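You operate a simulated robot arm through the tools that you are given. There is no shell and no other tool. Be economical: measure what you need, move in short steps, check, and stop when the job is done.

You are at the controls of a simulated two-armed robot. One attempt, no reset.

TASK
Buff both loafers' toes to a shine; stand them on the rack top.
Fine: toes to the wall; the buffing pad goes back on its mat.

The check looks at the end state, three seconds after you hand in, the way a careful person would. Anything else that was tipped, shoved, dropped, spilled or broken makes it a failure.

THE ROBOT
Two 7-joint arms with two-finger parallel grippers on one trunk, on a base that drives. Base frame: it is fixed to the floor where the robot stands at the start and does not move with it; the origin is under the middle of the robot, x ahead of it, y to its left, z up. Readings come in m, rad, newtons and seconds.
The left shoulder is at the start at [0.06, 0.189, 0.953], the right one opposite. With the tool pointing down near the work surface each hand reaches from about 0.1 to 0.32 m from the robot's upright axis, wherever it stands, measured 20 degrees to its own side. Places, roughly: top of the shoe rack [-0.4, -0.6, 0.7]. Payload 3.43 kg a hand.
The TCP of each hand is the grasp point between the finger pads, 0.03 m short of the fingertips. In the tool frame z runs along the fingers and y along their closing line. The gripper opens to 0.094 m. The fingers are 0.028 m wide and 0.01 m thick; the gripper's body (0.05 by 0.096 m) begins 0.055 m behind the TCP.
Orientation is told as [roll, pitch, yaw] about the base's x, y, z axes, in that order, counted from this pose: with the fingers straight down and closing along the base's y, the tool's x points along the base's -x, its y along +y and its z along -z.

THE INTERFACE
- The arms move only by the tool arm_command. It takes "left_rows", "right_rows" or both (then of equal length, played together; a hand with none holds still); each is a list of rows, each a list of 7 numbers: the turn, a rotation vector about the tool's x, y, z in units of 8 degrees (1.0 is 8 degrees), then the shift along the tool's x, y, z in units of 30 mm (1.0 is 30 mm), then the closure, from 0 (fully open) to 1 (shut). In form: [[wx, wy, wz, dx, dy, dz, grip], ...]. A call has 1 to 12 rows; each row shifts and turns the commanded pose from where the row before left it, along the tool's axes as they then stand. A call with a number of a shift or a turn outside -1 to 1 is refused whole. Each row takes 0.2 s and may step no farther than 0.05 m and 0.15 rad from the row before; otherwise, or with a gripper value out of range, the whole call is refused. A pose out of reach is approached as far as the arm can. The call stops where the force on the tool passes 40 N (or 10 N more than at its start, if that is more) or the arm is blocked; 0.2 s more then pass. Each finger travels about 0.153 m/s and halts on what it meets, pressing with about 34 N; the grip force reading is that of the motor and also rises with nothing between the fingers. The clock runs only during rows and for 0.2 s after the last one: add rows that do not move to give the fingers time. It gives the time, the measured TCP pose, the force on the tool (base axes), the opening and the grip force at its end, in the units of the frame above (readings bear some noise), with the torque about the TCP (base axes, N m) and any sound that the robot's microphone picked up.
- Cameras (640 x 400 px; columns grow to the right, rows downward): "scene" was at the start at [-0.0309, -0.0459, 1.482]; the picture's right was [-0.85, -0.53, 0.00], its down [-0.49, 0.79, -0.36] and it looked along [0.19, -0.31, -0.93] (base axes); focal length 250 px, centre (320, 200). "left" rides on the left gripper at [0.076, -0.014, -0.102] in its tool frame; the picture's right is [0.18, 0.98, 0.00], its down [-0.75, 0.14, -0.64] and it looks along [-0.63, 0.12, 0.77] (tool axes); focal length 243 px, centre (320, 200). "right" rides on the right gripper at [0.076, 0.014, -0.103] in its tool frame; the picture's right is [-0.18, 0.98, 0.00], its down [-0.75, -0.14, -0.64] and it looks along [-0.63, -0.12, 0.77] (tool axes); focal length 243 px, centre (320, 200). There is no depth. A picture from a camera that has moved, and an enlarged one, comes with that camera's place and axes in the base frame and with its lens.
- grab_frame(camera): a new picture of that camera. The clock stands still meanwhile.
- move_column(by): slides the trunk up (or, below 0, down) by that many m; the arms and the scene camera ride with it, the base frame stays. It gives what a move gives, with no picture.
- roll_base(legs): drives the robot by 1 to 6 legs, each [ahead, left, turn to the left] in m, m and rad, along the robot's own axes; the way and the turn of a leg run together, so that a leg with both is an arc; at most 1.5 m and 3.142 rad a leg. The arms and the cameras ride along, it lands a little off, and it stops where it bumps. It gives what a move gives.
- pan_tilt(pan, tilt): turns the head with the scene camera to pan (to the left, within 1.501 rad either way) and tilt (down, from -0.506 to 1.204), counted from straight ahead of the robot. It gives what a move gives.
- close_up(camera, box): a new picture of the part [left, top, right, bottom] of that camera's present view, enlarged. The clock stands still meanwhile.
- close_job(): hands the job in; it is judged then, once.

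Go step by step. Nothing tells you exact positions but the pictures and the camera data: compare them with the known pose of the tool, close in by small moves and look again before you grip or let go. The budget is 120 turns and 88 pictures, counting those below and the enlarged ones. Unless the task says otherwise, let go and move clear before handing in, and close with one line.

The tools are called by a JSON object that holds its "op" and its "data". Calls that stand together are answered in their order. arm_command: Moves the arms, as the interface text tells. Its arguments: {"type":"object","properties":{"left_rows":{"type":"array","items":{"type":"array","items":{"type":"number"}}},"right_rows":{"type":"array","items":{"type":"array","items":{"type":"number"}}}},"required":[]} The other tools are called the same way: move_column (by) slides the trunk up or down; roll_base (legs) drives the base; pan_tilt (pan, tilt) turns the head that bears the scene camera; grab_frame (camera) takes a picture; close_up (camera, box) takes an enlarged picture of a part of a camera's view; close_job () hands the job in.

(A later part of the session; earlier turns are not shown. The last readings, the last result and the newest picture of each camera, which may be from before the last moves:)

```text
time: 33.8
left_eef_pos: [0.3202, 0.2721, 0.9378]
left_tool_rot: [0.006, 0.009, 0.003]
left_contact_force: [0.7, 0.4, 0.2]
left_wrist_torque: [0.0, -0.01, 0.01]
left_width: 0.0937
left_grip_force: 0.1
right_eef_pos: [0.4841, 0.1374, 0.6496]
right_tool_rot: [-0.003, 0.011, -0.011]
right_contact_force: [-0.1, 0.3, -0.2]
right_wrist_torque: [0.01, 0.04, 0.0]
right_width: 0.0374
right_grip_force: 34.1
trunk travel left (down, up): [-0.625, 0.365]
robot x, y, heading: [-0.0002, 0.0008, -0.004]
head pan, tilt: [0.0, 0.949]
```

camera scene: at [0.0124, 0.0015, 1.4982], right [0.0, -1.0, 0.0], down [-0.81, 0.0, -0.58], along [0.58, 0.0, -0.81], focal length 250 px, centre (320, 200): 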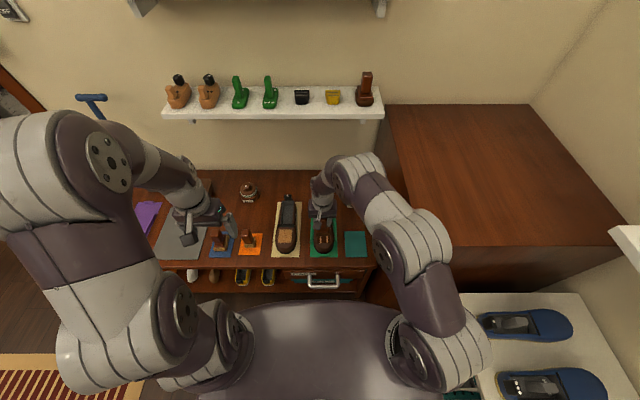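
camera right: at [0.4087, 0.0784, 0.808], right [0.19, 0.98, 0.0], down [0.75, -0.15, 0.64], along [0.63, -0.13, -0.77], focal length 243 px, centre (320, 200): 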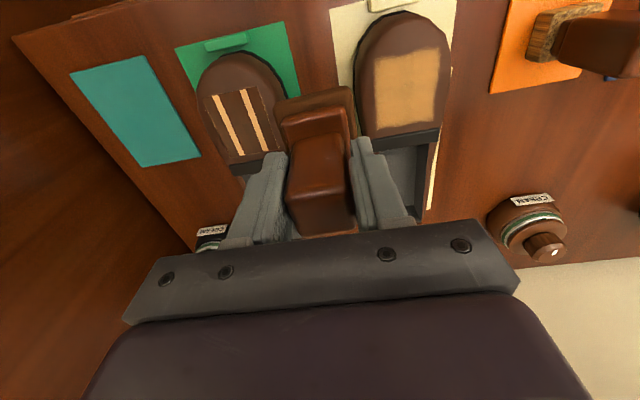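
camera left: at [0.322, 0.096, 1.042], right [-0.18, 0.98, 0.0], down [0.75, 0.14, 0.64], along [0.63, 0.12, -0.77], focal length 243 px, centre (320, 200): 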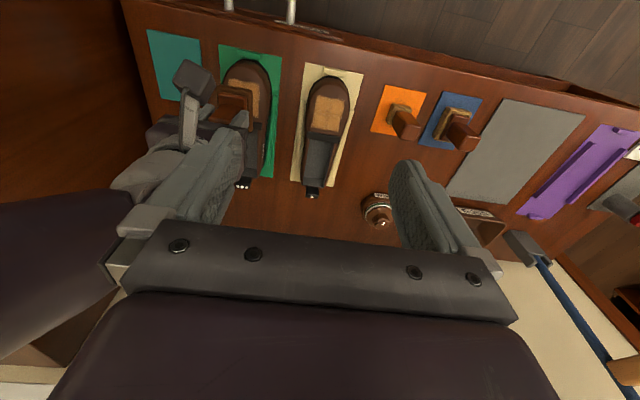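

{"op": "arm_command", "data": {"right_rows": [[0, 0, 0, 0, 0, 0.05, 1], [0, 0, 0, 0, 0, 0.04, 1], [0, 0, 0, 0, 0, 0, 1]]}}

```text
time: 34.6
left_eef_pos: [0.3189, 0.2727, 0.939]
left_tool_rot: [0.007, 0.007, 0.005]
left_contact_force: [0.8, 0.2, -0.3]
left_wrist_torque: [0.0, -0.02, 0.0]
left_width: 0.094
left_grip_force: 0.0
right_eef_pos: [0.4829, 0.1369, 0.6474]
right_tool_rot: [-0.003, 0.006, -0.009]
right_contact_force: [0.4, -1.5, 4.1]
right_wrist_torque: [0.05, -0.2, -0.01]
right_width: 0.0374
right_grip_force: 34.3
trunk travel left (down, up): [-0.625, 0.365]
robot x, y, heading: [-0.0002, 0.0004, 0.0]
head pan, tilt: [0.0, 0.949]
```

Contact. I stroke as before.

{"op": "arm_command", "data": {"right_rows": [[0, 0, 0, 0, 0, 0.04, 1], [0, 0, 0, 0, 0.25, 0, 1], [0, 0, 0, 0, -0.25, 0, 1], [0, 0, 0, 0, -0.25, 0, 1], [0, 0, 0, 0, 0.25, 0, 1], [0, 0, 0, 0.25, 0, 0, 1], [0, 0, 0, -0.25, 0, 0, 1], [0, 0, 0, 0.35, 0, 0, 1], [0, 0, 0, -0.35, 0, 0, 1], [0, 0, 0, 0, 0.35, 0, 1], [0, 0, 0, 0, -0.35, 0, 1], [0, 0, 0, 0, 0, 0, 1]]}}

{"op": "arm_command", "data": {"right_rows": [[0, 0, 0, 0.35, 0, 0, 1], [0, 0, 0, -0.35, 0, 0, 1], [0, 0, 0, 0, 0.35, 0, 1], [0, 0, 0, 0, -0.35, 0, 1], [0, 0, 0, 0, -0.35, 0, 1], [0, 0, 0, 0, 0.35, 0, 1], [0, 0, 0, 0.35, 0, 0, 1], [0, 0, 0, -0.35, 0, 0, 1], [0, 0, 0, 0, 0, 0, 1]]}}

{"op": "arm_command", "data": {"right_rows": [[0, 0, 0, 0, 0, -0.5, 1], [0, 0, 0, 0, 0, -1, 1], [0, 0, 0, 0, 0, -0.5, 1], [0, 0, 0, 0, -1, 0, 1], [0, 0, 0, 0, -1, 0, 1], [0, 0, 0, 0, -1, 0, 1], [0, 0, 0, 0, 0, 0, 1]]}}

{"op": "close_up", "data": {"camera": "right", "box": [160, 0, 520, 190]}}

```text
time: 37.2
left_eef_pos: [0.3191, 0.2734, 0.9396]
left_tool_rot: [0.008, 0.006, 0.007]
left_contact_force: [0.3, 0.7, 0.3]
left_wrist_torque: [-0.06, 0.03, -0.02]
left_width: 0.094
left_grip_force: 0.1
right_eef_pos: [0.4839, 0.1387, 0.6466]
right_tool_rot: [-0.001, 0.004, -0.007]
right_contact_force: [-3.3, 11.5, 19.5]
right_wrist_torque: [0.65, -0.05, 0.12]
right_width: 0.0374
right_grip_force: 33.7
trunk travel left (down, up): [-0.625, 0.365]
robot x, y, heading: [-0.001, -0.0015, -0.001]
head pan, tilt: [0.0, 0.949]
```

```text
time: 39.2
left_eef_pos: [0.3181, 0.2725, 0.9405]
left_tool_rot: [0.007, 0.007, 0.004]
left_contact_force: [-0.3, 0.4, 0.2]
left_wrist_torque: [0.04, -0.02, -0.02]
left_width: 0.0942
left_grip_force: 0.0
right_eef_pos: [0.4813, 0.1362, 0.6462]
right_tool_rot: [-0.006, 0.01, -0.01]
right_contact_force: [-12.5, -0.1, 16.7]
right_wrist_torque: [0.13, 0.04, 0.09]
right_width: 0.0375
right_grip_force: 33.4
trunk travel left (down, up): [-0.625, 0.365]
robot x, y, heading: [-0.0007, 0.0008, -0.002]
head pan, tilt: [0.0, 0.949]
```

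```text
time: 40.8
left_eef_pos: [0.3197, 0.2739, 0.9392]
left_tool_rot: [0.009, 0.008, 0.005]
left_contact_force: [0.3, 0.6, 0.0]
left_wrist_torque: [-0.02, 0.02, 0.03]
left_width: 0.0941
left_grip_force: 0.1
right_eef_pos: [0.4822, 0.0476, 0.7055]
right_tool_rot: [-0.004, 0.009, -0.009]
right_contact_force: [0.2, 0.1, -0.8]
right_wrist_torque: [0.03, -0.01, -0.03]
right_width: 0.0377
right_grip_force: 33.6
trunk travel left (down, up): [-0.625, 0.365]
robot x, y, heading: [-0.0007, 0.0008, 0.007]
head pan, tilt: [0.0, 0.949]
```

```text
1.78 times, centred on (340, 95) of right
camera zoom: at [0.4061, 0.0625, 0.8085], right [0.19, 0.98, -0.01], down [0.76, -0.15, 0.64], along [0.62, -0.13, -0.77], focal length 431 px, centre (284, 387)
```

zoom: 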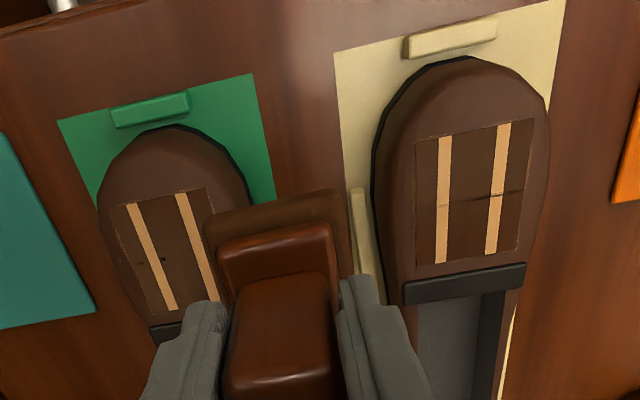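

Both toes show the same shine marks: buffing done. Now the pad goes back onto the teal mat.

{"op": "arm_command", "data": {"right_rows": [[0, 0, 0, 0, -0.95, 0, 1], [0, 0, 0, 0, -0.95, 0, 1], [0, 0, 0, 0.1, -0.95, 0, 1], [0, 0, 0, 0.1, -0.95, 0, 1], [0, 0, 0, 0.1, -0.95, 0, 1], [0, 0, 0, 0, -0.95, 0, 1], [0, 0, 0, 0, -0.9, 0, 1], [0, 0, 0, 0, 0, 0.9, 1], [0, 0, 0, 0, 0, 0.9, 1], [0, 0, 0, 0, 0, 0.9, 1], [0, 0, 0, 0, 0, 0.4, 1], [0, 0, 0, 0, 0, 0, 1]]}}

{"op": "grab_frame", "data": {"camera": "right"}}

```text
time: 43.4
left_eef_pos: [0.3201, 0.2727, 0.9386]
left_tool_rot: [0.008, 0.008, 0.004]
left_contact_force: [-0.7, -1.0, -0.1]
left_wrist_torque: [-0.01, -0.03, 0.02]
left_width: 0.0939
left_grip_force: 0.1
right_eef_pos: [0.4719, -0.1493, 0.6129]
right_tool_rot: [-0.002, 0.008, -0.009]
right_contact_force: [-0.5, -0.1, -0.7]
right_wrist_torque: [-0.03, -0.01, 0.0]
right_width: 0.0377
right_grip_force: 33.8
trunk travel left (down, up): [-0.625, 0.365]
robot x, y, heading: [0.0031, -0.0034, 0.001]
head pan, tilt: [0.0, 0.949]
```

```text
53 pictures are left
camera right: at [0.3962, -0.1354, 0.7162], right [0.19, 0.98, 0.0], down [0.76, -0.15, 0.64], along [0.62, -0.13, -0.77], focal length 243 px, centre (320, 200)
```

right: 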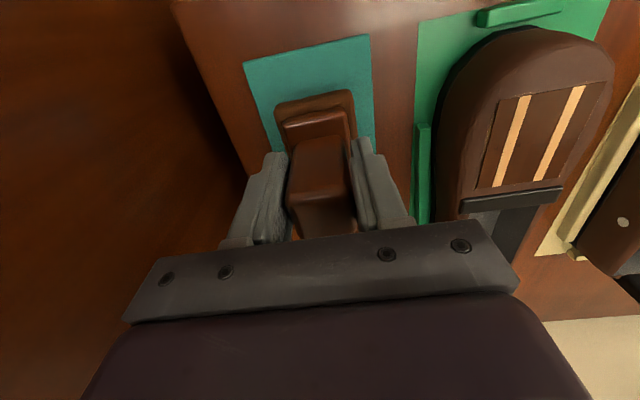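

{"op": "arm_command", "data": {"right_rows": [[0, 0, 0, 0, 0, 0.15, 1], [0, 0, 0, 0, 0, 0.1, 1], [0, 0, 0, 0, 0, 0.1, 1], [0, 0, 0, 0, 0, 0.05, 1], [0, 0, 0, 0, 0, 0, 1]]}}

```text
time: 44.6
left_eef_pos: [0.3208, 0.2733, 0.9385]
left_tool_rot: [0.006, 0.008, 0.007]
left_contact_force: [-0.4, -0.6, 0.2]
left_wrist_torque: [-0.01, 0.01, -0.02]
left_width: 0.0939
left_grip_force: 0.1
right_eef_pos: [0.471, -0.1489, 0.5997]
right_tool_rot: [-0.002, 0.011, -0.009]
right_contact_force: [0.5, -0.3, -0.5]
right_wrist_torque: [0.0, -0.01, -0.02]
right_width: 0.0376
right_grip_force: 34.6
trunk travel left (down, up): [-0.625, 0.365]
robot x, y, heading: [-0.0006, -0.0002, -0.006]
head pan, tilt: [0.0, 0.949]
```

{"op": "arm_command", "data": {"right_rows": [[0, 0, 0, 0, 0, 0.06, 1], [0, 0, 0, 0, 0, 0.05, 1], [0, 0, 0, 0, 0, 0, 1]]}}

```text
time: 45.4
left_eef_pos: [0.3178, 0.2728, 0.9395]
left_tool_rot: [0.007, 0.006, 0.005]
left_contact_force: [0.0, -0.2, -0.2]
left_wrist_torque: [0.01, 0.02, 0.0]
left_width: 0.094
left_grip_force: 0.0
right_eef_pos: [0.4716, -0.1484, 0.599]
right_tool_rot: [-0.004, 0.007, -0.009]
right_contact_force: [-2.8, -2.4, 16.0]
right_wrist_torque: [0.12, -0.17, 0.01]
right_width: 0.0375
right_grip_force: 34.1
trunk travel left (down, up): [-0.625, 0.365]
robot x, y, heading: [0.0015, -0.0017, -0.002]
head pan, tilt: [0.0, 0.949]
```

Pad is down (16 N). I ease off, open and lift clear.

{"op": "arm_command", "data": {"right_rows": [[0, 0, 0, 0, 0, -0.06, 1], [0, 0, 0, 0, 0, 0, 0.8], [0, 0, 0, 0, 0, 0, 0.5], [0, 0, 0, 0, 0, 0, 0.2], [0, 0, 0, 0, 0, 0, 0], [0, 0, 0, 0, 0, 0, 0], [0, 0, 0, 0, 0, -0.7, 0], [0, 0, 0, 0, 0, -1, 0], [0, 0, 0, 0, 0, -1, 0], [0, 0, 0, 0, 0, -1, 0], [0, 0, 0, 0, 0, -1, 0], [0, 0, 0, 0, 0, 0, 0]]}}

{"op": "grab_frame", "data": {"camera": "right"}}

```text
time: 48.0
left_eef_pos: [0.3206, 0.2727, 0.9382]
left_tool_rot: [0.007, 0.01, 0.004]
left_contact_force: [-0.3, 0.4, -0.2]
left_wrist_torque: [0.02, 0.0, 0.01]
left_width: 0.0941
left_grip_force: 0.1
right_eef_pos: [0.4737, -0.15, 0.7416]
right_tool_rot: [-0.005, 0.007, -0.009]
right_contact_force: [0.1, 0.4, -0.1]
right_wrist_torque: [-0.03, 0.06, -0.01]
right_width: 0.0943
right_grip_force: 0.0
trunk travel left (down, up): [-0.625, 0.365]
robot x, y, heading: [-0.0014, 0.0027, -0.0]
head pan, tilt: [0.0, 0.949]
```

```text
52 pictures are left
camera right: at [0.3971, -0.1353, 0.8437], right [0.19, 0.98, 0.0], down [0.76, -0.15, 0.64], along [0.62, -0.13, -0.77], focal length 243 px, centre (320, 200)
```

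right: 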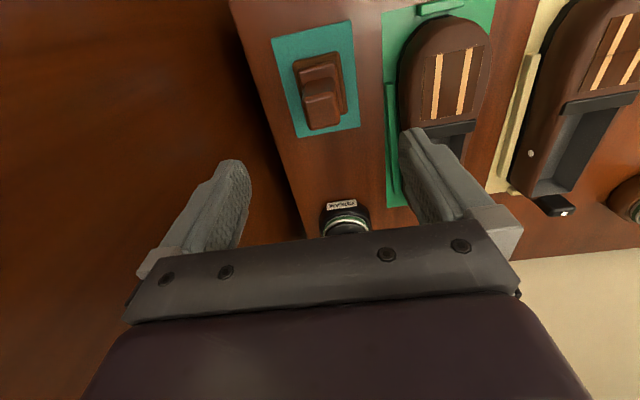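

Pad is back on its mat. The loafers must be turned about before placing, so I pull back and test how far each wrist can yaw.

{"op": "arm_command", "data": {"right_rows": [[0, 0, 0, 0, 0, -1, 0], [0, 0, 0, 0.5, -0.3, -1, 0], [0, 0, 0, 1, -0.3, -1, 0], [0, 0, 0, 1, -0.3, 0, 0], [0, 0, 0, 1, -0.3, 0, 0], [0, 0, 0, 0, 0, 0, 0]]}}

{"op": "arm_command", "data": {"right_rows": [[0, 0, -1, 0, 0, 0, 0], [0, 0, -1, 0, 0, 0, 0], [0, 0, -1, 0, 0, 0, 0], [0, 0, -1, 0, 0, 0, 0], [0, 0, -1, 0, 0, 0, 0], [0, 0, -1, 0, 0, 0, 0], [0, 0, -1, 0, 0, 0, 0], [0, 0, -1, 0, 0, 0, 0], [0, 0, -1, 0, 0, 0, 0], [0, 0, -1, 0, 0, 0, 0], [0, 0, -1, 0, 0, 0, 0], [0, 0, -1, 0, 0, 0, 0]], "left_rows": [[0, 0, 1, 0, 0, 0, 0], [0, 0, 1, 0, 0, 0, 0], [0, 0, 1, 0, 0, 0, 0], [0, 0, 1, 0, 0, 0, 0], [0, 0, 1, 0, 0, 0, 0], [0, 0, 1, 0, 0, 0, 0], [0, 0, 1, 0, 0, 0, 0], [0, 0, 1, 0, 0, 0, 0], [0, 0, 1, 0, 0, 0, 0], [0, 0, 1, 0, 0, 0, 0], [0, 0, 1, 0, 0, 0, 0], [0, 0, 1, 0, 0, 0, 0]]}}

```text
time: 49.4
left_eef_pos: [0.3215, 0.2726, 0.9378]
left_tool_rot: [0.006, 0.012, 0.005]
left_contact_force: [0.3, -0.3, 0.2]
left_wrist_torque: [0.01, 0.01, 0.02]
left_width: 0.0939
left_grip_force: 0.0
right_eef_pos: [0.3694, -0.1831, 0.8293]
right_tool_rot: [-0.004, 0.008, -0.01]
right_contact_force: [0.1, 0.4, -0.1]
right_wrist_torque: [0.02, 0.01, 0.01]
right_width: 0.094
right_grip_force: 0.1
trunk travel left (down, up): [-0.625, 0.365]
robot x, y, heading: [0.0026, 0.0019, -0.002]
head pan, tilt: [0.0, 0.949]
```

```text
time: 52.0
left_eef_pos: [0.3205, 0.2713, 0.9384]
left_tool_rot: [-0.012, 0.004, -1.673]
left_contact_force: [1.0, -0.1, 0.1]
left_wrist_torque: [0.0, 0.01, 0.01]
left_width: 0.094
left_grip_force: 0.1
right_eef_pos: [0.3679, -0.185, 0.8312]
right_tool_rot: [0.007, 0.001, 1.672]
right_contact_force: [-0.6, 0.6, 0.0]
right_wrist_torque: [0.01, -0.03, 0.01]
right_width: 0.0941
right_grip_force: 0.0
trunk travel left (down, up): [-0.625, 0.365]
robot x, y, heading: [-0.0007, 0.0, -0.001]
head pan, tilt: [0.0, 0.949]
```

Both turn 96° easily. On to 180°.

{"op": "arm_command", "data": {"right_rows": [[0, 0, -1, 0, 0, 0, 0], [0, 0, -1, 0, 0, 0, 0], [0, 0, -1, 0, 0, 0, 0], [0, 0, -1, 0, 0, 0, 0], [0, 0, -1, 0, 0, 0, 0], [0, 0, -1, 0, 0, 0, 0], [0, 0, -1, 0, 0, 0, 0], [0, 0, -1, 0, 0, 0, 0], [0, 0, -1, 0, 0, 0, 0], [0, 0, -1, 0, 0, 0, 0], [0, 0, -0.5, 0, 0, 0, 0], [0, 0, 0, 0, 0, 0, 0]], "left_rows": [[0, 0, 1, 0, 0, 0, 0], [0, 0, 1, 0, 0, 0, 0], [0, 0, 1, 0, 0, 0, 0], [0, 0, 1, 0, 0, 0, 0], [0, 0, 1, 0, 0, 0, 0], [0, 0, 1, 0, 0, 0, 0], [0, 0, 1, 0, 0, 0, 0], [0, 0, 1, 0, 0, 0, 0], [0, 0, 1, 0, 0, 0, 0], [0, 0, 1, 0, 0, 0, 0], [0, 0, 0.5, 0, 0, 0, 0], [0, 0, 0, 0, 0, 0, 0]]}}

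```text
time: 54.6
left_eef_pos: [0.3273, 0.2452, 0.8655]
left_tool_rot: [-0.041, 0.023, -3.015]
left_contact_force: [0.0, -0.5, -1.0]
left_wrist_torque: [-0.02, 0.0, -0.07]
left_width: 0.094
left_grip_force: 0.1
left hand out of reach, approached as far as the arm can: row 8, 9, 10, 11
right_eef_pos: [0.3694, -0.1839, 0.8308]
right_tool_rot: [0.012, -0.004, 3.063]
right_contact_force: [-1.4, 0.3, -0.6]
right_wrist_torque: [0.03, 0.01, -0.02]
right_width: 0.0941
right_grip_force: 0.0
right hand out of reach, approached as far as the arm can: row 10, 11
trunk travel left (down, up): [-0.625, 0.365]
robot x, y, heading: [-0.0027, 0.0023, -0.001]
head pan, tilt: [0.0, 0.949]
```

Limits are about ±172–175°, which I can make up with the robot's heading at the rack. Turning the wrists back.

{"op": "arm_command", "data": {"right_rows": [[0, 0, 1, 0, 0, 0, 0], [0, 0, 1, 0, 0, 0, 0], [0, 0, 1, 0, 0, 0, 0], [0, 0, 1, 0, 0, 0, 0], [0, 0, 1, 0, 0, 0, 0], [0, 0, 1, 0, 0, 0, 0], [0, 0, 1, 0, 0, 0, 0], [0, 0, 1, 0, 0, 0, 0], [0, 0, 1, 0, 0, 0, 0], [0, 0, 1, 0, 0, 0, 0], [0, 0, 0.5, 0, 0, 0, 0], [0, 0, 0, 0, 0, 0, 0]], "left_rows": [[0, 0, -1, 0, 0, 0, 0], [0, 0, -1, 0, 0, 0, 0], [0, 0, -1, 0, 0, 0, 0], [0, 0, -1, 0, 0, 0, 0], [0, 0, -1, 0, 0, 0, 0], [0, 0, -1, 0, 0, 0, 0], [0, 0, -1, 0, 0, 0, 0], [0, 0, -1, 0, 0, 0, 0], [0, 0, -1, 0, 0, 0, 0], [0, 0, -1, 0, 0, 0, 0], [0, 0, -0.5, 0, 0, 0, 0], [0, 0, 0, 0, 0, 0, 0]]}}

{"op": "arm_command", "data": {"right_rows": [[0, 0, 1, 0, 0, 0, 0], [0, 0, 1, 0, 0, 0, 0], [0, 0, 1, 0, 0, 0, 0], [0, 0, 1, 0, 0, 0, 0], [0, 0, 1, 0, 0, 0, 0], [0, 0, 1, 0, 0, 0, 0], [0, 0, 1, 0, 0, 0, 0], [0, 0, 1, 0, 0, 0, 0], [0, 0, 1, 0, 0, 0, 0], [0, 0, 1, 0, 0, 0, 0], [0, 0, 1, 0, 0, 0, 0], [0, 0, 0.9, 0, 0, 0, 0]], "left_rows": [[0, 0, -1, 0, 0, 0, 0], [0, 0, -1, 0, 0, 0, 0], [0, 0, -1, 0, 0, 0, 0], [0, 0, -1, 0, 0, 0, 0], [0, 0, -1, 0, 0, 0, 0], [0, 0, -1, 0, 0, 0, 0], [0, 0, -1, 0, 0, 0, 0], [0, 0, -1, 0, 0, 0, 0], [0, 0, -1, 0, 0, 0, 0], [0, 0, -1, 0, 0, 0, 0], [0, 0, -1, 0, 0, 0, 0], [0, 0, -1, 0, 0, 0, 0]]}}

```text
time: 57.2
left_eef_pos: [0.3272, 0.2464, 0.8648]
left_tool_rot: [0.018, 0.032, -1.547]
left_contact_force: [-0.5, -0.3, 0.2]
left_wrist_torque: [0.01, -0.01, 0.01]
left_width: 0.0938
left_grip_force: 0.1
right_eef_pos: [0.3679, -0.1834, 0.8305]
right_tool_rot: [0.008, 0.013, 1.593]
right_contact_force: [-0.3, -0.4, 0.5]
right_wrist_torque: [0.0, 0.01, 0.03]
right_width: 0.094
right_grip_force: 0.1
trunk travel left (down, up): [-0.625, 0.365]
robot x, y, heading: [-0.0, 0.0011, 0.003]
head pan, tilt: [0.0, 0.949]
```

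```text
time: 59.8
left_eef_pos: [0.3285, 0.2468, 0.8646]
left_tool_rot: [0.03, -0.021, 0.13]
left_contact_force: [-0.8, -1.0, 0.3]
left_wrist_torque: [0.01, 0.05, 0.05]
left_width: 0.0941
left_grip_force: 0.0
right_eef_pos: [0.3672, -0.183, 0.8309]
right_tool_rot: [-0.012, 0.005, -0.071]
right_contact_force: [0.1, 0.0, -0.2]
right_wrist_torque: [0.0, -0.02, -0.01]
right_width: 0.0939
right_grip_force: 0.1
trunk travel left (down, up): [-0.625, 0.365]
robot x, y, heading: [-0.0022, 0.0023, -0.004]
head pan, tilt: [0.0, 0.949]
```

Correct the small tilts and bring the right hand above the green loafer's waist, gripper open.

{"op": "arm_command", "data": {"right_rows": [[-0.086, -0.036, -0.51, 0, 0, 0, 0], [0, 0, 0, -0.89, 0.7, 0.4, 0], [0, 0, 0, -0.89, 0.7, 0.4, 0], [0, 0, 0, -0.89, 0.7, 0.4, 0], [0, 0, 0, -0.89, 0.7, 0.4, 0], [0, 0, 0, -0.89, 0.7, 0.4, 0], [0, 0, 0, -0.89, 0.7, 0.4, 0], [0, 0, 0, -0.89, 0.7, 0.4, 0], [0, 0, 0, -0.89, 0.7, 0.4, 0], [0, 0, 0, 0, 0, 0, 0]], "left_rows": [[0.215, 0.15, 0.93, 0, 0, 0, 0], [0, 0, 0, 0, 0, 0, 0], [0, 0, 0, 0, 0, 0, 0], [0, 0, 0, 0, 0, 0, 0], [0, 0, 0, 0, 0, 0, 0], [0, 0, 0, 0, 0, 0, 0], [0, 0, 0, 0, 0, 0, 0], [0, 0, 0, 0, 0, 0, 0], [0, 0, 0, 0, 0, 0, 0], [0, 0, 0, 0, 0, 0, 0]]}}

{"op": "grab_frame", "data": {"camera": "right"}}

{"op": "grab_frame", "data": {"camera": "left"}}

```text
time: 62.0
left_eef_pos: [0.3275, 0.2458, 0.8628]
left_tool_rot: [0.0, 0.003, -0.003]
left_contact_force: [0.0, -0.1, 0.8]
left_wrist_torque: [0.03, -0.03, 0.0]
left_width: 0.0939
left_grip_force: 0.1
right_eef_pos: [0.5793, -0.0148, 0.7353]
right_tool_rot: [0.0, 0.002, 0.005]
right_contact_force: [0.7, 0.2, 1.0]
right_wrist_torque: [0.0, -0.01, 0.0]
right_width: 0.094
right_grip_force: 0.0
trunk travel left (down, up): [-0.625, 0.365]
robot x, y, heading: [0.0022, 0.0024, -0.002]
head pan, tilt: [0.0, 0.949]
```

```text
51 pictures are left
camera right: at [0.5035, -0.0022, 0.838], right [0.18, 0.98, 0.0], down [0.76, -0.14, 0.64], along [0.63, -0.12, -0.77], focal length 243 px, centre (320, 200)
```

right: 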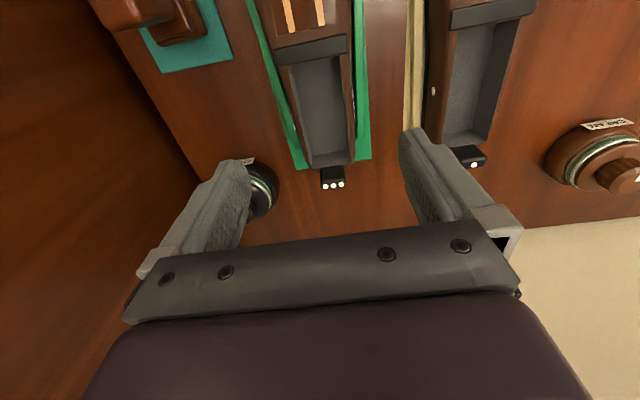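

```text
50 pictures are left
camera left: at [0.2513, 0.2329, 0.9673], right [-0.18, 0.98, 0.0], down [0.76, 0.14, 0.64], along [0.63, 0.12, -0.77], focal length 243 px, centre (320, 200)
```

left: 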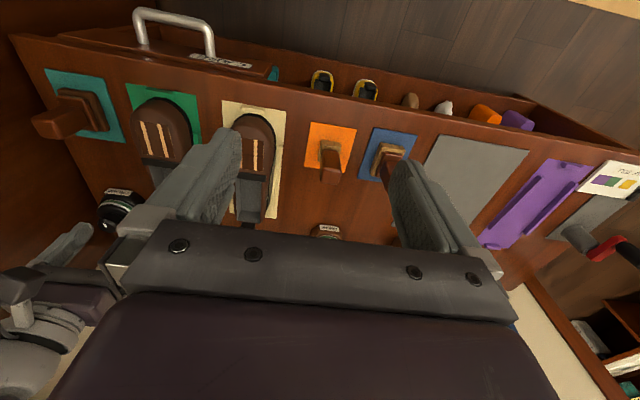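

{"op": "arm_command", "data": {"right_rows": [[0, 0, 0, 0, 0, 0.85, 0], [0, 0, 0, 0, 0, 0.85, 0], [0, 0, 0, 0, 0, 0.8, 0], [0, 0, 0, 0, 0, 0, 0]]}}

{"op": "grab_frame", "data": {"camera": "right"}}

{"op": "close_up", "data": {"camera": "left", "box": [0, 60, 240, 280]}}

```text
time: 63.0
left_eef_pos: [0.3287, 0.2469, 0.8637]
left_tool_rot: [0.0, 0.003, -0.003]
left_contact_force: [0.0, -0.2, 0.5]
left_wrist_torque: [0.02, -0.01, 0.01]
left_width: 0.0938
left_grip_force: 0.1
right_eef_pos: [0.5808, -0.0158, 0.6591]
right_tool_rot: [-0.001, 0.001, 0.004]
right_contact_force: [-0.4, -0.7, 0.2]
right_wrist_torque: [0.01, 0.02, -0.02]
right_width: 0.0941
right_grip_force: 0.1
trunk travel left (down, up): [-0.625, 0.365]
robot x, y, heading: [0.0016, -0.0022, 0.003]
head pan, tilt: [0.0, 0.949]
```

```text
49 pictures are left
camera right: at [0.5041, -0.0024, 0.7624], right [0.18, 0.98, 0.0], down [0.76, -0.14, 0.64], along [0.63, -0.12, -0.77], focal length 243 px, centre (320, 200)
```

right: 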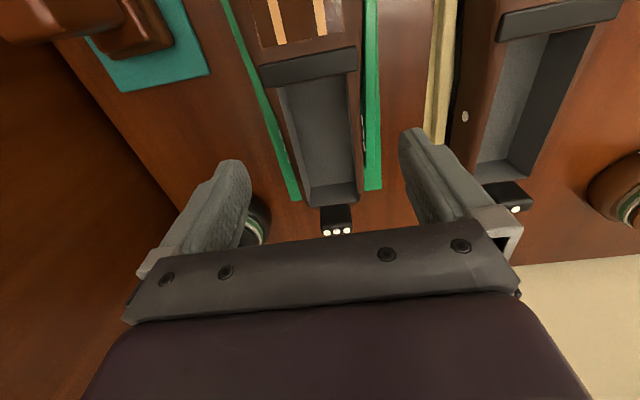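

```text
1.82 times, centred on (120, 170) of left
camera zoom: at [0.2516, 0.2331, 0.9671], right [-0.18, 0.98, 0.0], down [0.76, 0.14, 0.64], along [0.63, 0.12, -0.77], focal length 441 px, centre (684, 254)
```

zoom: 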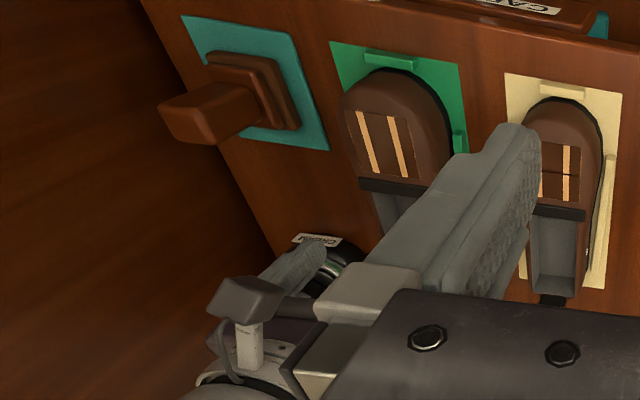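

The hand straddles the shoe centrally. Descend to TCP z≈0.592 (tips above the rails) and close.

{"op": "arm_command", "data": {"right_rows": [[0, 0, 0, 0, 0, 0.8, 0], [0, 0, 0, 0, 0, 0.7, 0], [0, 0, 0, 0, 0, 0.5, 0], [0, 0, 0, 0, 0, 0.2, 0], [0, 0, 0, 0, 0, 0, 0]]}}

{"op": "close_up", "data": {"camera": "right", "box": [180, 0, 480, 240]}}

```text
time: 64.2
left_eef_pos: [0.3268, 0.2471, 0.8648]
left_tool_rot: [0.001, 0.005, -0.003]
left_contact_force: [-0.3, 0.3, 1.1]
left_wrist_torque: [-0.02, -0.03, -0.01]
left_width: 0.0941
left_grip_force: 0.0
right_eef_pos: [0.5711, -0.0201, 0.5999]
right_tool_rot: [0.0, -0.001, 0.004]
right_contact_force: [-0.3, -0.1, 0.0]
right_wrist_torque: [0.01, -0.03, -0.01]
right_width: 0.0942
right_grip_force: 0.1
right hand out of reach, approached as far as the arm can: row 2, 3
trunk travel left (down, up): [-0.625, 0.365]
robot x, y, heading: [-0.0029, -0.0044, -0.0]
head pan, tilt: [0.0, 0.949]
```

```text
1.67 times, centred on (330, 120) of right
camera zoom: at [0.494, -0.0061, 0.7027], right [0.18, 0.98, 0.0], down [0.75, -0.14, 0.64], along [0.63, -0.11, -0.77], focal length 404 px, centre (303, 333)
```

zoom: 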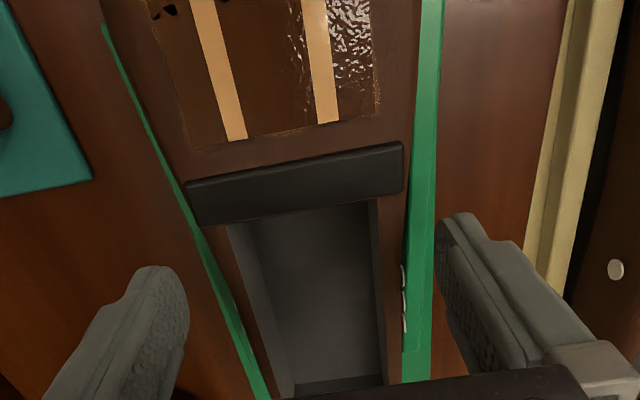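

Reach limit is near; I take the grip slightly closer to the toe, centred, and a bit lower.

{"op": "arm_command", "data": {"right_rows": [[0, 0, 0, 0.25, 0.17, 0, 0], [0, 0, 0, 0, 0, 0.25, 0], [0, 0, 0, 0, 0, 0, 0]]}}

```text
time: 65.0
left_eef_pos: [0.3276, 0.2463, 0.8645]
left_tool_rot: [-0.001, 0.004, -0.003]
left_contact_force: [-0.1, 0.5, 0.6]
left_wrist_torque: [-0.03, 0.01, 0.01]
left_width: 0.0941
left_grip_force: 0.0
right_eef_pos: [0.5643, -0.0137, 0.5921]
right_tool_rot: [0.0, 0.0, 0.006]
right_contact_force: [-0.2, 0.0, -0.3]
right_wrist_torque: [-0.02, 0.01, 0.02]
right_width: 0.0937
right_grip_force: 0.0
trunk travel left (down, up): [-0.625, 0.365]
robot x, y, heading: [0.0042, -0.0021, -0.001]
head pan, tilt: [0.0, 0.949]
```

{"op": "arm_command", "data": {"right_rows": [[0, 0, 0, 0, 0, 0, 0.15], [0, 0, 0, 0, 0, 0, 0.3], [0, 0, 0, 0, 0, 0, 0.5], [0, 0, 0, 0, 0, 0, 0.8], [0, 0, 0, 0, 0, 0, 1], [0, 0, 0, 0, 0, 0, 1]]}}

{"op": "close_up", "data": {"camera": "right", "box": [180, 0, 480, 240]}}

```text
time: 66.4
left_eef_pos: [0.3273, 0.2463, 0.8635]
left_tool_rot: [0.0, 0.003, -0.005]
left_contact_force: [-0.6, 0.3, 0.6]
left_wrist_torque: [-0.01, 0.0, -0.04]
left_width: 0.0941
left_grip_force: 0.1
right_eef_pos: [0.5651, -0.015, 0.5925]
right_tool_rot: [-0.001, 0.001, 0.006]
right_contact_force: [0.3, -1.8, 0.1]
right_wrist_torque: [-0.28, 0.02, 0.06]
right_width: 0.0773
right_grip_force: 34.1
trunk travel left (down, up): [-0.625, 0.365]
robot x, y, heading: [-0.0006, -0.0013, 0.005]
head pan, tilt: [0.0, 0.949]
```

```text
1.67 times, centred on (330, 120) of right
camera zoom: at [0.4875, -0.0005, 0.695], right [0.18, 0.98, 0.0], down [0.76, -0.14, 0.64], along [0.63, -0.11, -0.77], focal length 404 px, centre (303, 333)
```

zoom: 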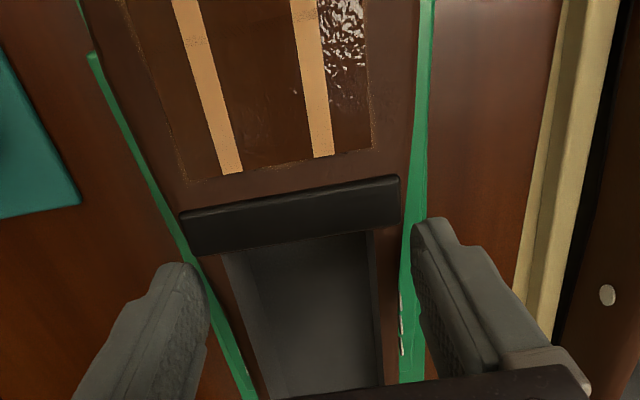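

Width 0.077 might mean I'm gripping the rails. I reopen, go up 10 mm and regrip to compare.

{"op": "arm_command", "data": {"right_rows": [[0, 0, 0, 0, 0, 0, 0.3], [0, 0, 0, 0, 0, 0, 0], [0, 0, 0, 0, 0, -0.33, 0], [0, 0, 0, 0, 0, 0, 0.2], [0, 0, 0, 0, 0, 0, 0.5], [0, 0, 0, 0, 0, 0, 0.8], [0, 0, 0, 0, 0, 0, 1], [0, 0, 0, 0, 0, 0, 1]]}}

{"op": "close_up", "data": {"camera": "right", "box": [180, 0, 480, 240]}}

```text
time: 68.2
left_eef_pos: [0.328, 0.247, 0.8639]
left_tool_rot: [0.001, 0.004, -0.002]
left_contact_force: [1.0, -0.7, 0.5]
left_wrist_torque: [0.04, -0.01, 0.01]
left_width: 0.0942
left_grip_force: 0.1
right_eef_pos: [0.564, -0.0141, 0.601]
right_tool_rot: [0.001, 0.003, 0.005]
right_contact_force: [-0.9, -0.7, 0.9]
right_wrist_torque: [-0.04, -0.01, 0.02]
right_width: 0.0001
right_grip_force: 33.1
trunk travel left (down, up): [-0.625, 0.365]
robot x, y, heading: [0.0021, -0.0028, -0.001]
head pan, tilt: [0.0, 0.949]
```

```text
1.67 times, centred on (330, 120) of right
camera zoom: at [0.4871, -0.0008, 0.7046], right [0.18, 0.98, 0.0], down [0.76, -0.14, 0.64], along [0.63, -0.12, -0.77], focal length 404 px, centre (303, 333)
```

zoom: 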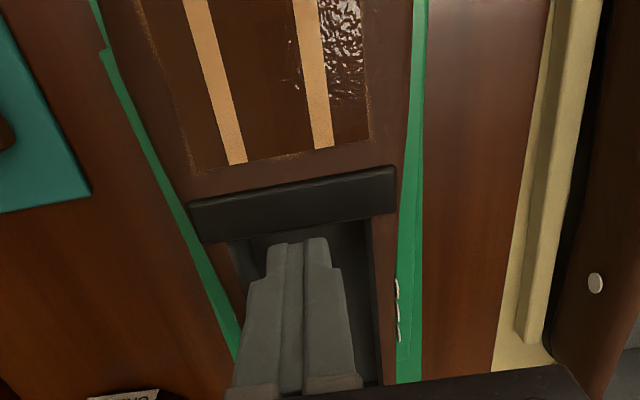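

The fingers closed clear above the collar, so 0.077 was the shoe itself (shoe ≈0.077 wide there, rails wider), but with little overlap. I reopen and go lower until just above the rails.

{"op": "arm_command", "data": {"right_rows": [[0, 0, 0, 0, 0, -0.2, 0.5], [0, 0, 0, 0, 0, 0, 0], [0, 0, 0, 0, 0, 0, 0], [0, 0, 0, 0, 0, 0, 0], [0, 0, 0, 0, 0, 0.5, 0], [0, 0, 0, 0, 0, 0.2, 0], [0, 0, 0, 0, 0, 0, 0]]}}

{"op": "arm_command", "data": {"right_rows": [[0, 0, 0, 0, 0, 0.1, 0], [0, 0, 0, 0, 0, 0.06, 0], [0, 0, 0, 0, 0, 0, 0]]}}

```text
time: 69.8
left_eef_pos: [0.326, 0.2457, 0.8636]
left_tool_rot: [0.001, 0.004, -0.004]
left_contact_force: [-0.1, 0.7, 1.1]
left_wrist_torque: [0.0, 0.02, -0.02]
left_width: 0.0943
left_grip_force: 0.0
right_eef_pos: [0.5629, -0.0124, 0.5888]
right_tool_rot: [-0.001, 0.003, 0.006]
right_contact_force: [0.4, -0.9, -0.2]
right_wrist_torque: [-0.01, -0.01, 0.0]
right_width: 0.094
right_grip_force: 0.1
trunk travel left (down, up): [-0.625, 0.365]
robot x, y, heading: [0.0018, -0.0014, 0.001]
head pan, tilt: [0.0, 0.949]
```

```text
time: 70.6
left_eef_pos: [0.3273, 0.2462, 0.8646]
left_tool_rot: [-0.002, 0.004, -0.003]
left_contact_force: [0.2, 0.0, 0.2]
left_wrist_torque: [0.01, 0.01, 0.04]
left_width: 0.0941
left_grip_force: 0.1
right_eef_pos: [0.5615, -0.0138, 0.5834]
right_tool_rot: [0.0, 0.001, 0.004]
right_contact_force: [-0.4, -0.6, -0.1]
right_wrist_torque: [-0.01, -0.03, -0.02]
right_width: 0.0939
right_grip_force: 0.0
right hand out of reach, approached as far as the arm can: row 1
trunk travel left (down, up): [-0.625, 0.365]
robot x, y, heading: [0.0017, -0.0011, 0.004]
head pan, tilt: [0.0, 0.949]
```

{"op": "arm_command", "data": {"right_rows": [[0, 0, 0, 0.12, 0, 0, 0], [0, 0, 0, 0, 0, 0.12, 0], [0, 0, 0, 0, 0, 0, 0]]}}

{"op": "close_up", "data": {"camera": "right", "box": [180, 0, 480, 240]}}

```text
time: 71.4
left_eef_pos: [0.3281, 0.2465, 0.8647]
left_tool_rot: [0.0, 0.003, -0.003]
left_contact_force: [-0.5, 1.0, 0.6]
left_wrist_torque: [-0.01, 0.02, 0.01]
left_width: 0.0941
left_grip_force: 0.0
right_eef_pos: [0.557, -0.0142, 0.5805]
right_tool_rot: [0.0, 0.001, 0.005]
right_contact_force: [0.1, 0.4, -0.5]
right_wrist_torque: [-0.01, 0.0, -0.01]
right_width: 0.094
right_grip_force: 0.2
trunk travel left (down, up): [-0.625, 0.365]
robot x, y, heading: [0.0014, -0.0036, -0.006]
head pan, tilt: [0.0, 0.949]
```

```text
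1.67 times, centred on (330, 120) of right
camera zoom: at [0.4806, -0.0009, 0.6829], right [0.18, 0.98, 0.0], down [0.76, -0.14, 0.64], along [0.63, -0.12, -0.77], focal length 404 px, centre (303, 333)
```

zoom: 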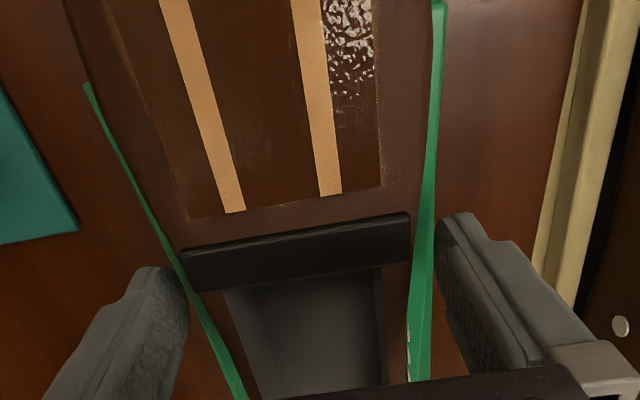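

{"op": "arm_command", "data": {"right_rows": [[0, 0, 0, 0, 0, 0, 0.1], [0, 0, 0, 0, 0, 0, 0.2], [0, 0, 0, 0, 0, 0, 0.4], [0, 0, 0, 0, 0, 0, 0.7], [0, 0, 0, 0, 0, 0, 1], [0, 0, 0, 0, 0, 0, 1]]}}

{"op": "close_up", "data": {"camera": "right", "box": [180, 0, 480, 240]}}

```text
time: 72.8
left_eef_pos: [0.3281, 0.2466, 0.8629]
left_tool_rot: [0.0, 0.002, -0.003]
left_contact_force: [0.4, 0.0, -0.7]
left_wrist_torque: [-0.01, -0.02, 0.0]
left_width: 0.0941
left_grip_force: 0.1
right_eef_pos: [0.5583, -0.0138, 0.5802]
right_tool_rot: [-0.001, 0.0, 0.006]
right_contact_force: [1.6, 1.5, 0.4]
right_wrist_torque: [-0.11, 0.02, 0.01]
right_width: 0.0789
right_grip_force: 34.1
trunk travel left (down, up): [-0.625, 0.365]
robot x, y, heading: [0.002, -0.0007, -0.002]
head pan, tilt: [0.0, 0.949]
```

```text
1.67 times, centred on (330, 120) of right
camera zoom: at [0.4806, -0.0009, 0.6829], right [0.18, 0.98, 0.0], down [0.76, -0.14, 0.64], along [0.63, -0.12, -0.77], focal length 404 px, centre (303, 333)
```

zoom: 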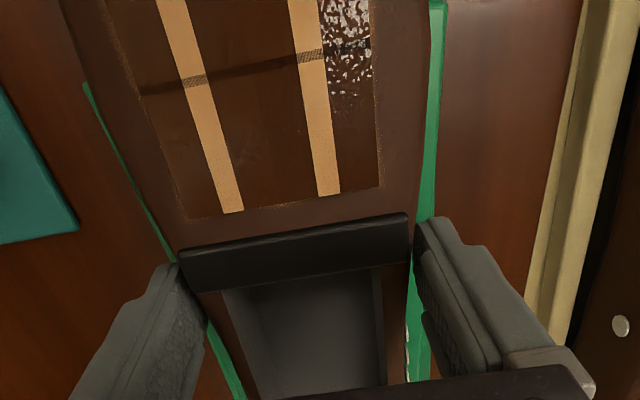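

Fingers now sit against the shoe at the strap, above the rails. Lift a little and check.

{"op": "arm_command", "data": {"right_rows": [[0, 0, 0, 0, 0, -0.3, 1], [0, 0, 0, 0, 0, -0.6, 1], [0, 0, 0, 0, 0, 0, 1]]}}

{"op": "grab_frame", "data": {"camera": "right"}}

{"op": "close_up", "data": {"camera": "left", "box": [0, 60, 240, 280]}}

```text
time: 73.6
left_eef_pos: [0.3286, 0.2461, 0.8651]
left_tool_rot: [-0.001, 0.003, -0.004]
left_contact_force: [0.0, 0.2, 0.2]
left_wrist_torque: [0.0, 0.0, -0.02]
left_width: 0.0942
left_grip_force: 0.2
right_eef_pos: [0.5572, -0.0146, 0.6074]
right_tool_rot: [-0.001, 0.002, 0.006]
right_contact_force: [0.8, -0.9, -3.2]
right_wrist_torque: [-0.04, -0.02, 0.0]
right_width: 0.0788
right_grip_force: 33.9
trunk travel left (down, up): [-0.625, 0.365]
robot x, y, heading: [-0.0014, 0.0035, -0.002]
head pan, tilt: [0.0, 0.949]
```

```text
42 pictures are left
camera right: at [0.4807, -0.0011, 0.7101], right [0.18, 0.98, 0.0], down [0.76, -0.14, 0.64], along [0.63, -0.12, -0.77], focal length 243 px, centre (320, 200)
```

right: 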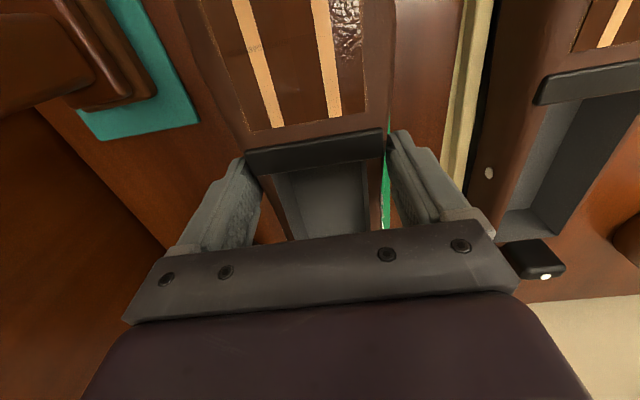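

```text
1.82 times, centred on (120, 170) of left
camera zoom: at [0.2523, 0.233, 0.9669], right [-0.18, 0.98, 0.0], down [0.76, 0.14, 0.64], along [0.63, 0.12, -0.77], focal length 441 px, centre (684, 254)
```

zoom: 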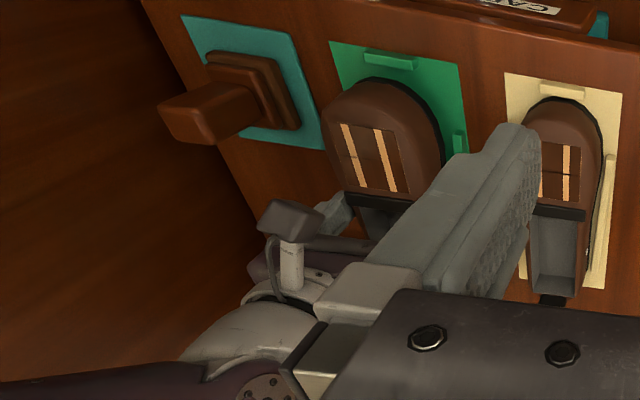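

The loafer lifts cleanly and balanced; the mat stays. I raise it and retract to the right side, then pick the other with the left hand.

{"op": "arm_command", "data": {"right_rows": [[0, 0, 0, 0, 0, -1, 1], [0, 0, 0, 0, 0, -1, 1], [0, 0, 0, 0, 0, -1, 1], [0, 0, 0, 0, 0, -1, 1], [0, 0, 0, 0, 0, -1, 1], [0, 0, 0, 0, 0, -1, 1], [0, 0, 0, 0.8, -0.5, -0.8, 1], [0, 0, 0, 1, -0.7, -0.8, 1], [0, 0, 0, 1, -0.8, -0.8, 1], [0, 0, 0, 1, -0.8, 0, 1], [0, 0, 0, 1, -0.8, 0, 1], [0, 0, 0, 1, -0.8, 0, 1]]}}

{"op": "grab_frame", "data": {"camera": "scene"}}

```text
time: 76.2
left_eef_pos: [0.3273, 0.2461, 0.8642]
left_tool_rot: [0.003, 0.001, -0.003]
left_contact_force: [-0.9, 0.0, 0.1]
left_wrist_torque: [0.0, -0.04, 0.0]
left_width: 0.094
left_grip_force: 0.0
right_eef_pos: [0.3861, -0.1478, 0.8602]
right_tool_rot: [0.001, 0.002, 0.006]
right_contact_force: [0.2, 0.2, -3.3]
right_wrist_torque: [0.04, -0.06, -0.02]
right_width: 0.079
right_grip_force: 34.4
trunk travel left (down, up): [-0.625, 0.365]
robot x, y, heading: [-0.0031, 0.0026, 0.002]
head pan, tilt: [0.0, 0.949]
```

```text
40 pictures are left
camera scene: at [0.0114, 0.0005, 1.4982], right [0.0, -1.0, 0.0], down [-0.81, 0.0, -0.58], along [0.58, 0.0, -0.81], focal length 250 px, centre (320, 200)
```

scene: 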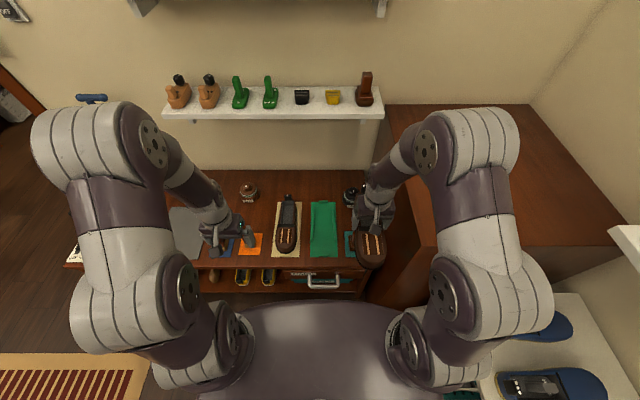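

Now the left hand goes above the cream-mat loafer's waist.

{"op": "arm_command", "data": {"left_rows": [[0, 0, 0, -0.95, -0.42, 0.5, 0], [0, 0, 0, -0.95, -0.42, 0.5, 0], [0, 0, 0, -0.95, -0.42, 0.6, 0], [0, 0, 0, -0.95, -0.42, 0.6, 0], [0, 0, 0, -0.95, -0.42, 0.7, 0], [0, 0, 0, -0.95, -0.42, 0.7, 0], [0, 0, 0, -0.95, -0.42, 0.7, 0], [0, 0, 0, -0.95, -0.42, 0.7, 0], [0, 0, 0, 0, 0, 0, 0]]}}

{"op": "grab_frame", "data": {"camera": "left"}}

{"op": "close_up", "data": {"camera": "scene", "box": [200, 180, 400, 305]}}

```text
time: 78.2
left_eef_pos: [0.556, 0.1459, 0.7124]
left_tool_rot: [-0.001, 0.004, -0.004]
left_contact_force: [0.3, -0.3, 0.7]
left_wrist_torque: [0.01, 0.0, 0.01]
left_width: 0.0942
left_grip_force: 0.1
right_eef_pos: [0.3856, -0.1472, 0.86]
right_tool_rot: [0.0, 0.001, 0.005]
right_contact_force: [-0.7, 0.2, -2.9]
right_wrist_torque: [0.02, -0.03, -0.04]
right_width: 0.0784
right_grip_force: 34.5
trunk travel left (down, up): [-0.625, 0.365]
robot x, y, heading: [-0.0001, 0.0009, -0.0]
head pan, tilt: [0.0, 0.949]
```

```text
39 pictures are left
camera left: at [0.4788, 0.1325, 0.8151], right [-0.18, 0.98, 0.0], down [0.76, 0.14, 0.64], along [0.63, 0.12, -0.77], focal length 243 px, centre (320, 200)
```

left: 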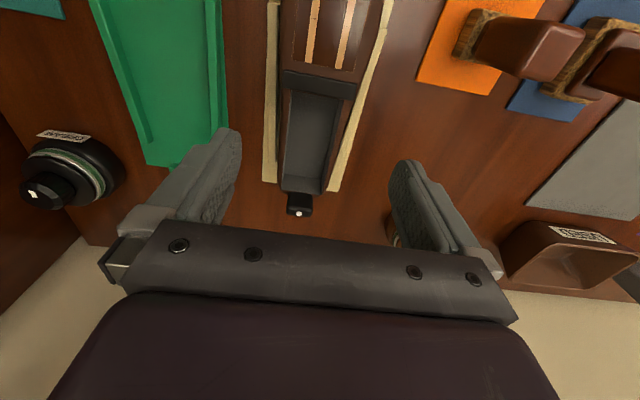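

```text
3.20 times, centred on (300, 242) of scene
camera zoom: at [0.0117, 0.0014, 1.4982], right [0.0, -1.0, 0.0], down [-0.81, 0.0, -0.58], along [0.58, 0.0, -0.81], focal length 799 px, centre (384, 64)
```

zoom: 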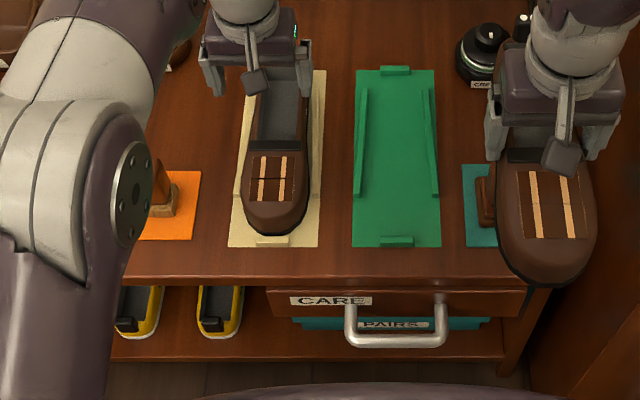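

{"op": "arm_command", "data": {"left_rows": [[0, 0, 0, 0, -0.1, 0.95, 0], [0, 0, 0, 0, 0, 0.95, 0], [0, 0, 0, 0, 0, 0.95, 0], [0, 0, 0, 0, 0, 0.9, 0], [0, 0, 0, 0, 0, 0.3, 0], [0, 0, 0, 0, 0, 0, 0]]}}

{"op": "close_up", "data": {"camera": "left", "box": [180, 0, 480, 240]}}

```text
time: 79.6
left_eef_pos: [0.5553, 0.1419, 0.5918]
left_tool_rot: [-0.001, 0.004, -0.003]
left_contact_force: [0.5, 0.2, 0.4]
left_wrist_torque: [0.02, -0.03, -0.02]
left_width: 0.094
left_grip_force: 0.0
right_eef_pos: [0.3865, -0.147, 0.8603]
right_tool_rot: [0.0, 0.001, 0.006]
right_contact_force: [-0.6, 0.9, -3.8]
right_wrist_torque: [0.0, -0.05, 0.05]
right_width: 0.0789
right_grip_force: 33.8
trunk travel left (down, up): [-0.625, 0.365]
robot x, y, heading: [-0.0021, 0.0015, -0.003]
head pan, tilt: [0.0, 0.949]
```

```text
1.67 times, centred on (330, 120) of left
camera zoom: at [0.4792, 0.1295, 0.6949], right [-0.18, 0.98, 0.0], down [0.76, 0.14, 0.64], along [0.63, 0.12, -0.77], focal length 404 px, centre (303, 333)
```

zoom: 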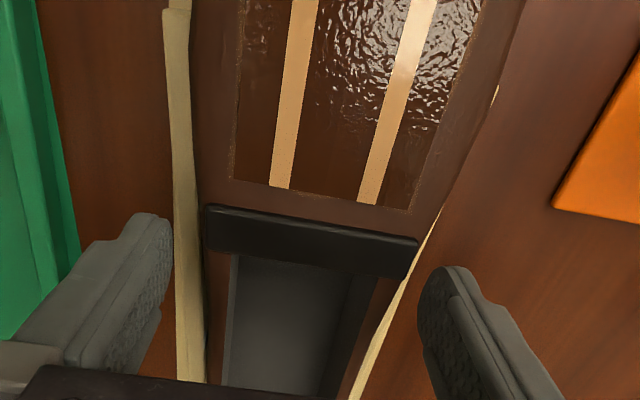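

Centred. Down the last 11 mm and close.

{"op": "arm_command", "data": {"left_rows": [[0, 0, 0, 0, 0, 0.25, 0], [0, 0, 0, 0, 0, 0.12, 0], [0, 0, 0, 0, 0, 0, 0], [0, 0, 0, 0, 0, 0, 0.1], [0, 0, 0, 0, 0, 0, 0.2], [0, 0, 0, 0, 0, 0, 0.4], [0, 0, 0, 0, 0, 0, 0.7], [0, 0, 0, 0, 0, 0, 1], [0, 0, 0, 0, 0, 0, 1]]}}

```text
time: 81.6
left_eef_pos: [0.5549, 0.1432, 0.581]
left_tool_rot: [-0.002, 0.004, -0.003]
left_contact_force: [0.7, 1.5, 0.5]
left_wrist_torque: [-0.04, -0.02, 0.02]
left_width: 0.0793
left_grip_force: 34.1
right_eef_pos: [0.3858, -0.1466, 0.8612]
right_tool_rot: [-0.001, 0.002, 0.004]
right_contact_force: [0.5, 0.0, -3.1]
right_wrist_torque: [0.02, -0.09, 0.02]
right_width: 0.079
right_grip_force: 33.3
trunk travel left (down, up): [-0.625, 0.365]
robot x, y, heading: [-0.0002, 0.0004, -0.004]
head pan, tilt: [0.0, 0.949]
```

{"op": "arm_command", "data": {"left_rows": [[0, 0, 0, 0, 0, -0.3, 1], [0, 0, 0, 0, 0, -0.8, 1], [0, 0, 0, 0, 0, -1, 1], [0, 0, 0, 0, 0, -1, 1], [0, 0, 0, 0, 0, -1, 1], [0, 0, 0, 0, 0, -1, 1], [0, 0, 0, 0, 0, -1, 1], [0, 0, 0, 0.9, 0.2, -1, 1], [0, 0, 0, 1, 0.2, -1, 1], [0, 0, 0, 1, 0.2, -0.8, 1], [0, 0, 0, 1, 0.1, -0.4, 1], [0, 0, 0, 1, 0, 0, 1]]}}

{"op": "grab_frame", "data": {"camera": "scene"}}

```text
time: 84.2
left_eef_pos: [0.4088, 0.163, 0.8617]
left_tool_rot: [0.001, 0.005, -0.004]
left_contact_force: [-0.7, 1.0, -3.4]
left_wrist_torque: [-0.04, -0.05, 0.01]
left_width: 0.0795
left_grip_force: 33.7
right_eef_pos: [0.3863, -0.1476, 0.8599]
right_tool_rot: [0.0, 0.004, 0.006]
right_contact_force: [-0.5, -0.2, -3.4]
right_wrist_torque: [-0.03, -0.02, 0.0]
right_width: 0.0786
right_grip_force: 34.2
trunk travel left (down, up): [-0.625, 0.365]
robot x, y, heading: [-0.0085, 0.001, -0.001]
head pan, tilt: [0.0, 0.949]
```

```text
36 pictures are left
camera scene: at [0.0119, 0.0014, 1.4982], right [0.0, -1.0, 0.0], down [-0.81, 0.0, -0.58], along [0.58, 0.0, -0.81], focal length 250 px, centre (320, 200)
```

scene: 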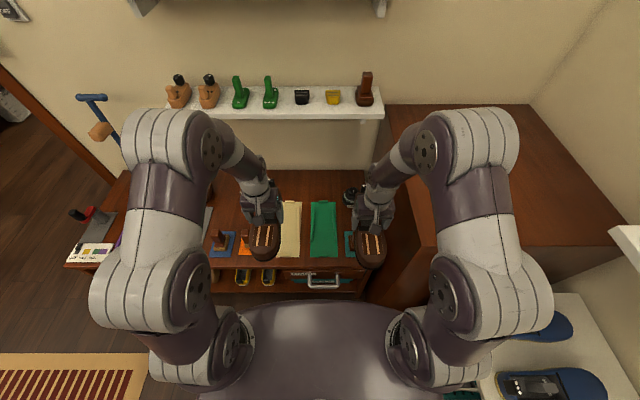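

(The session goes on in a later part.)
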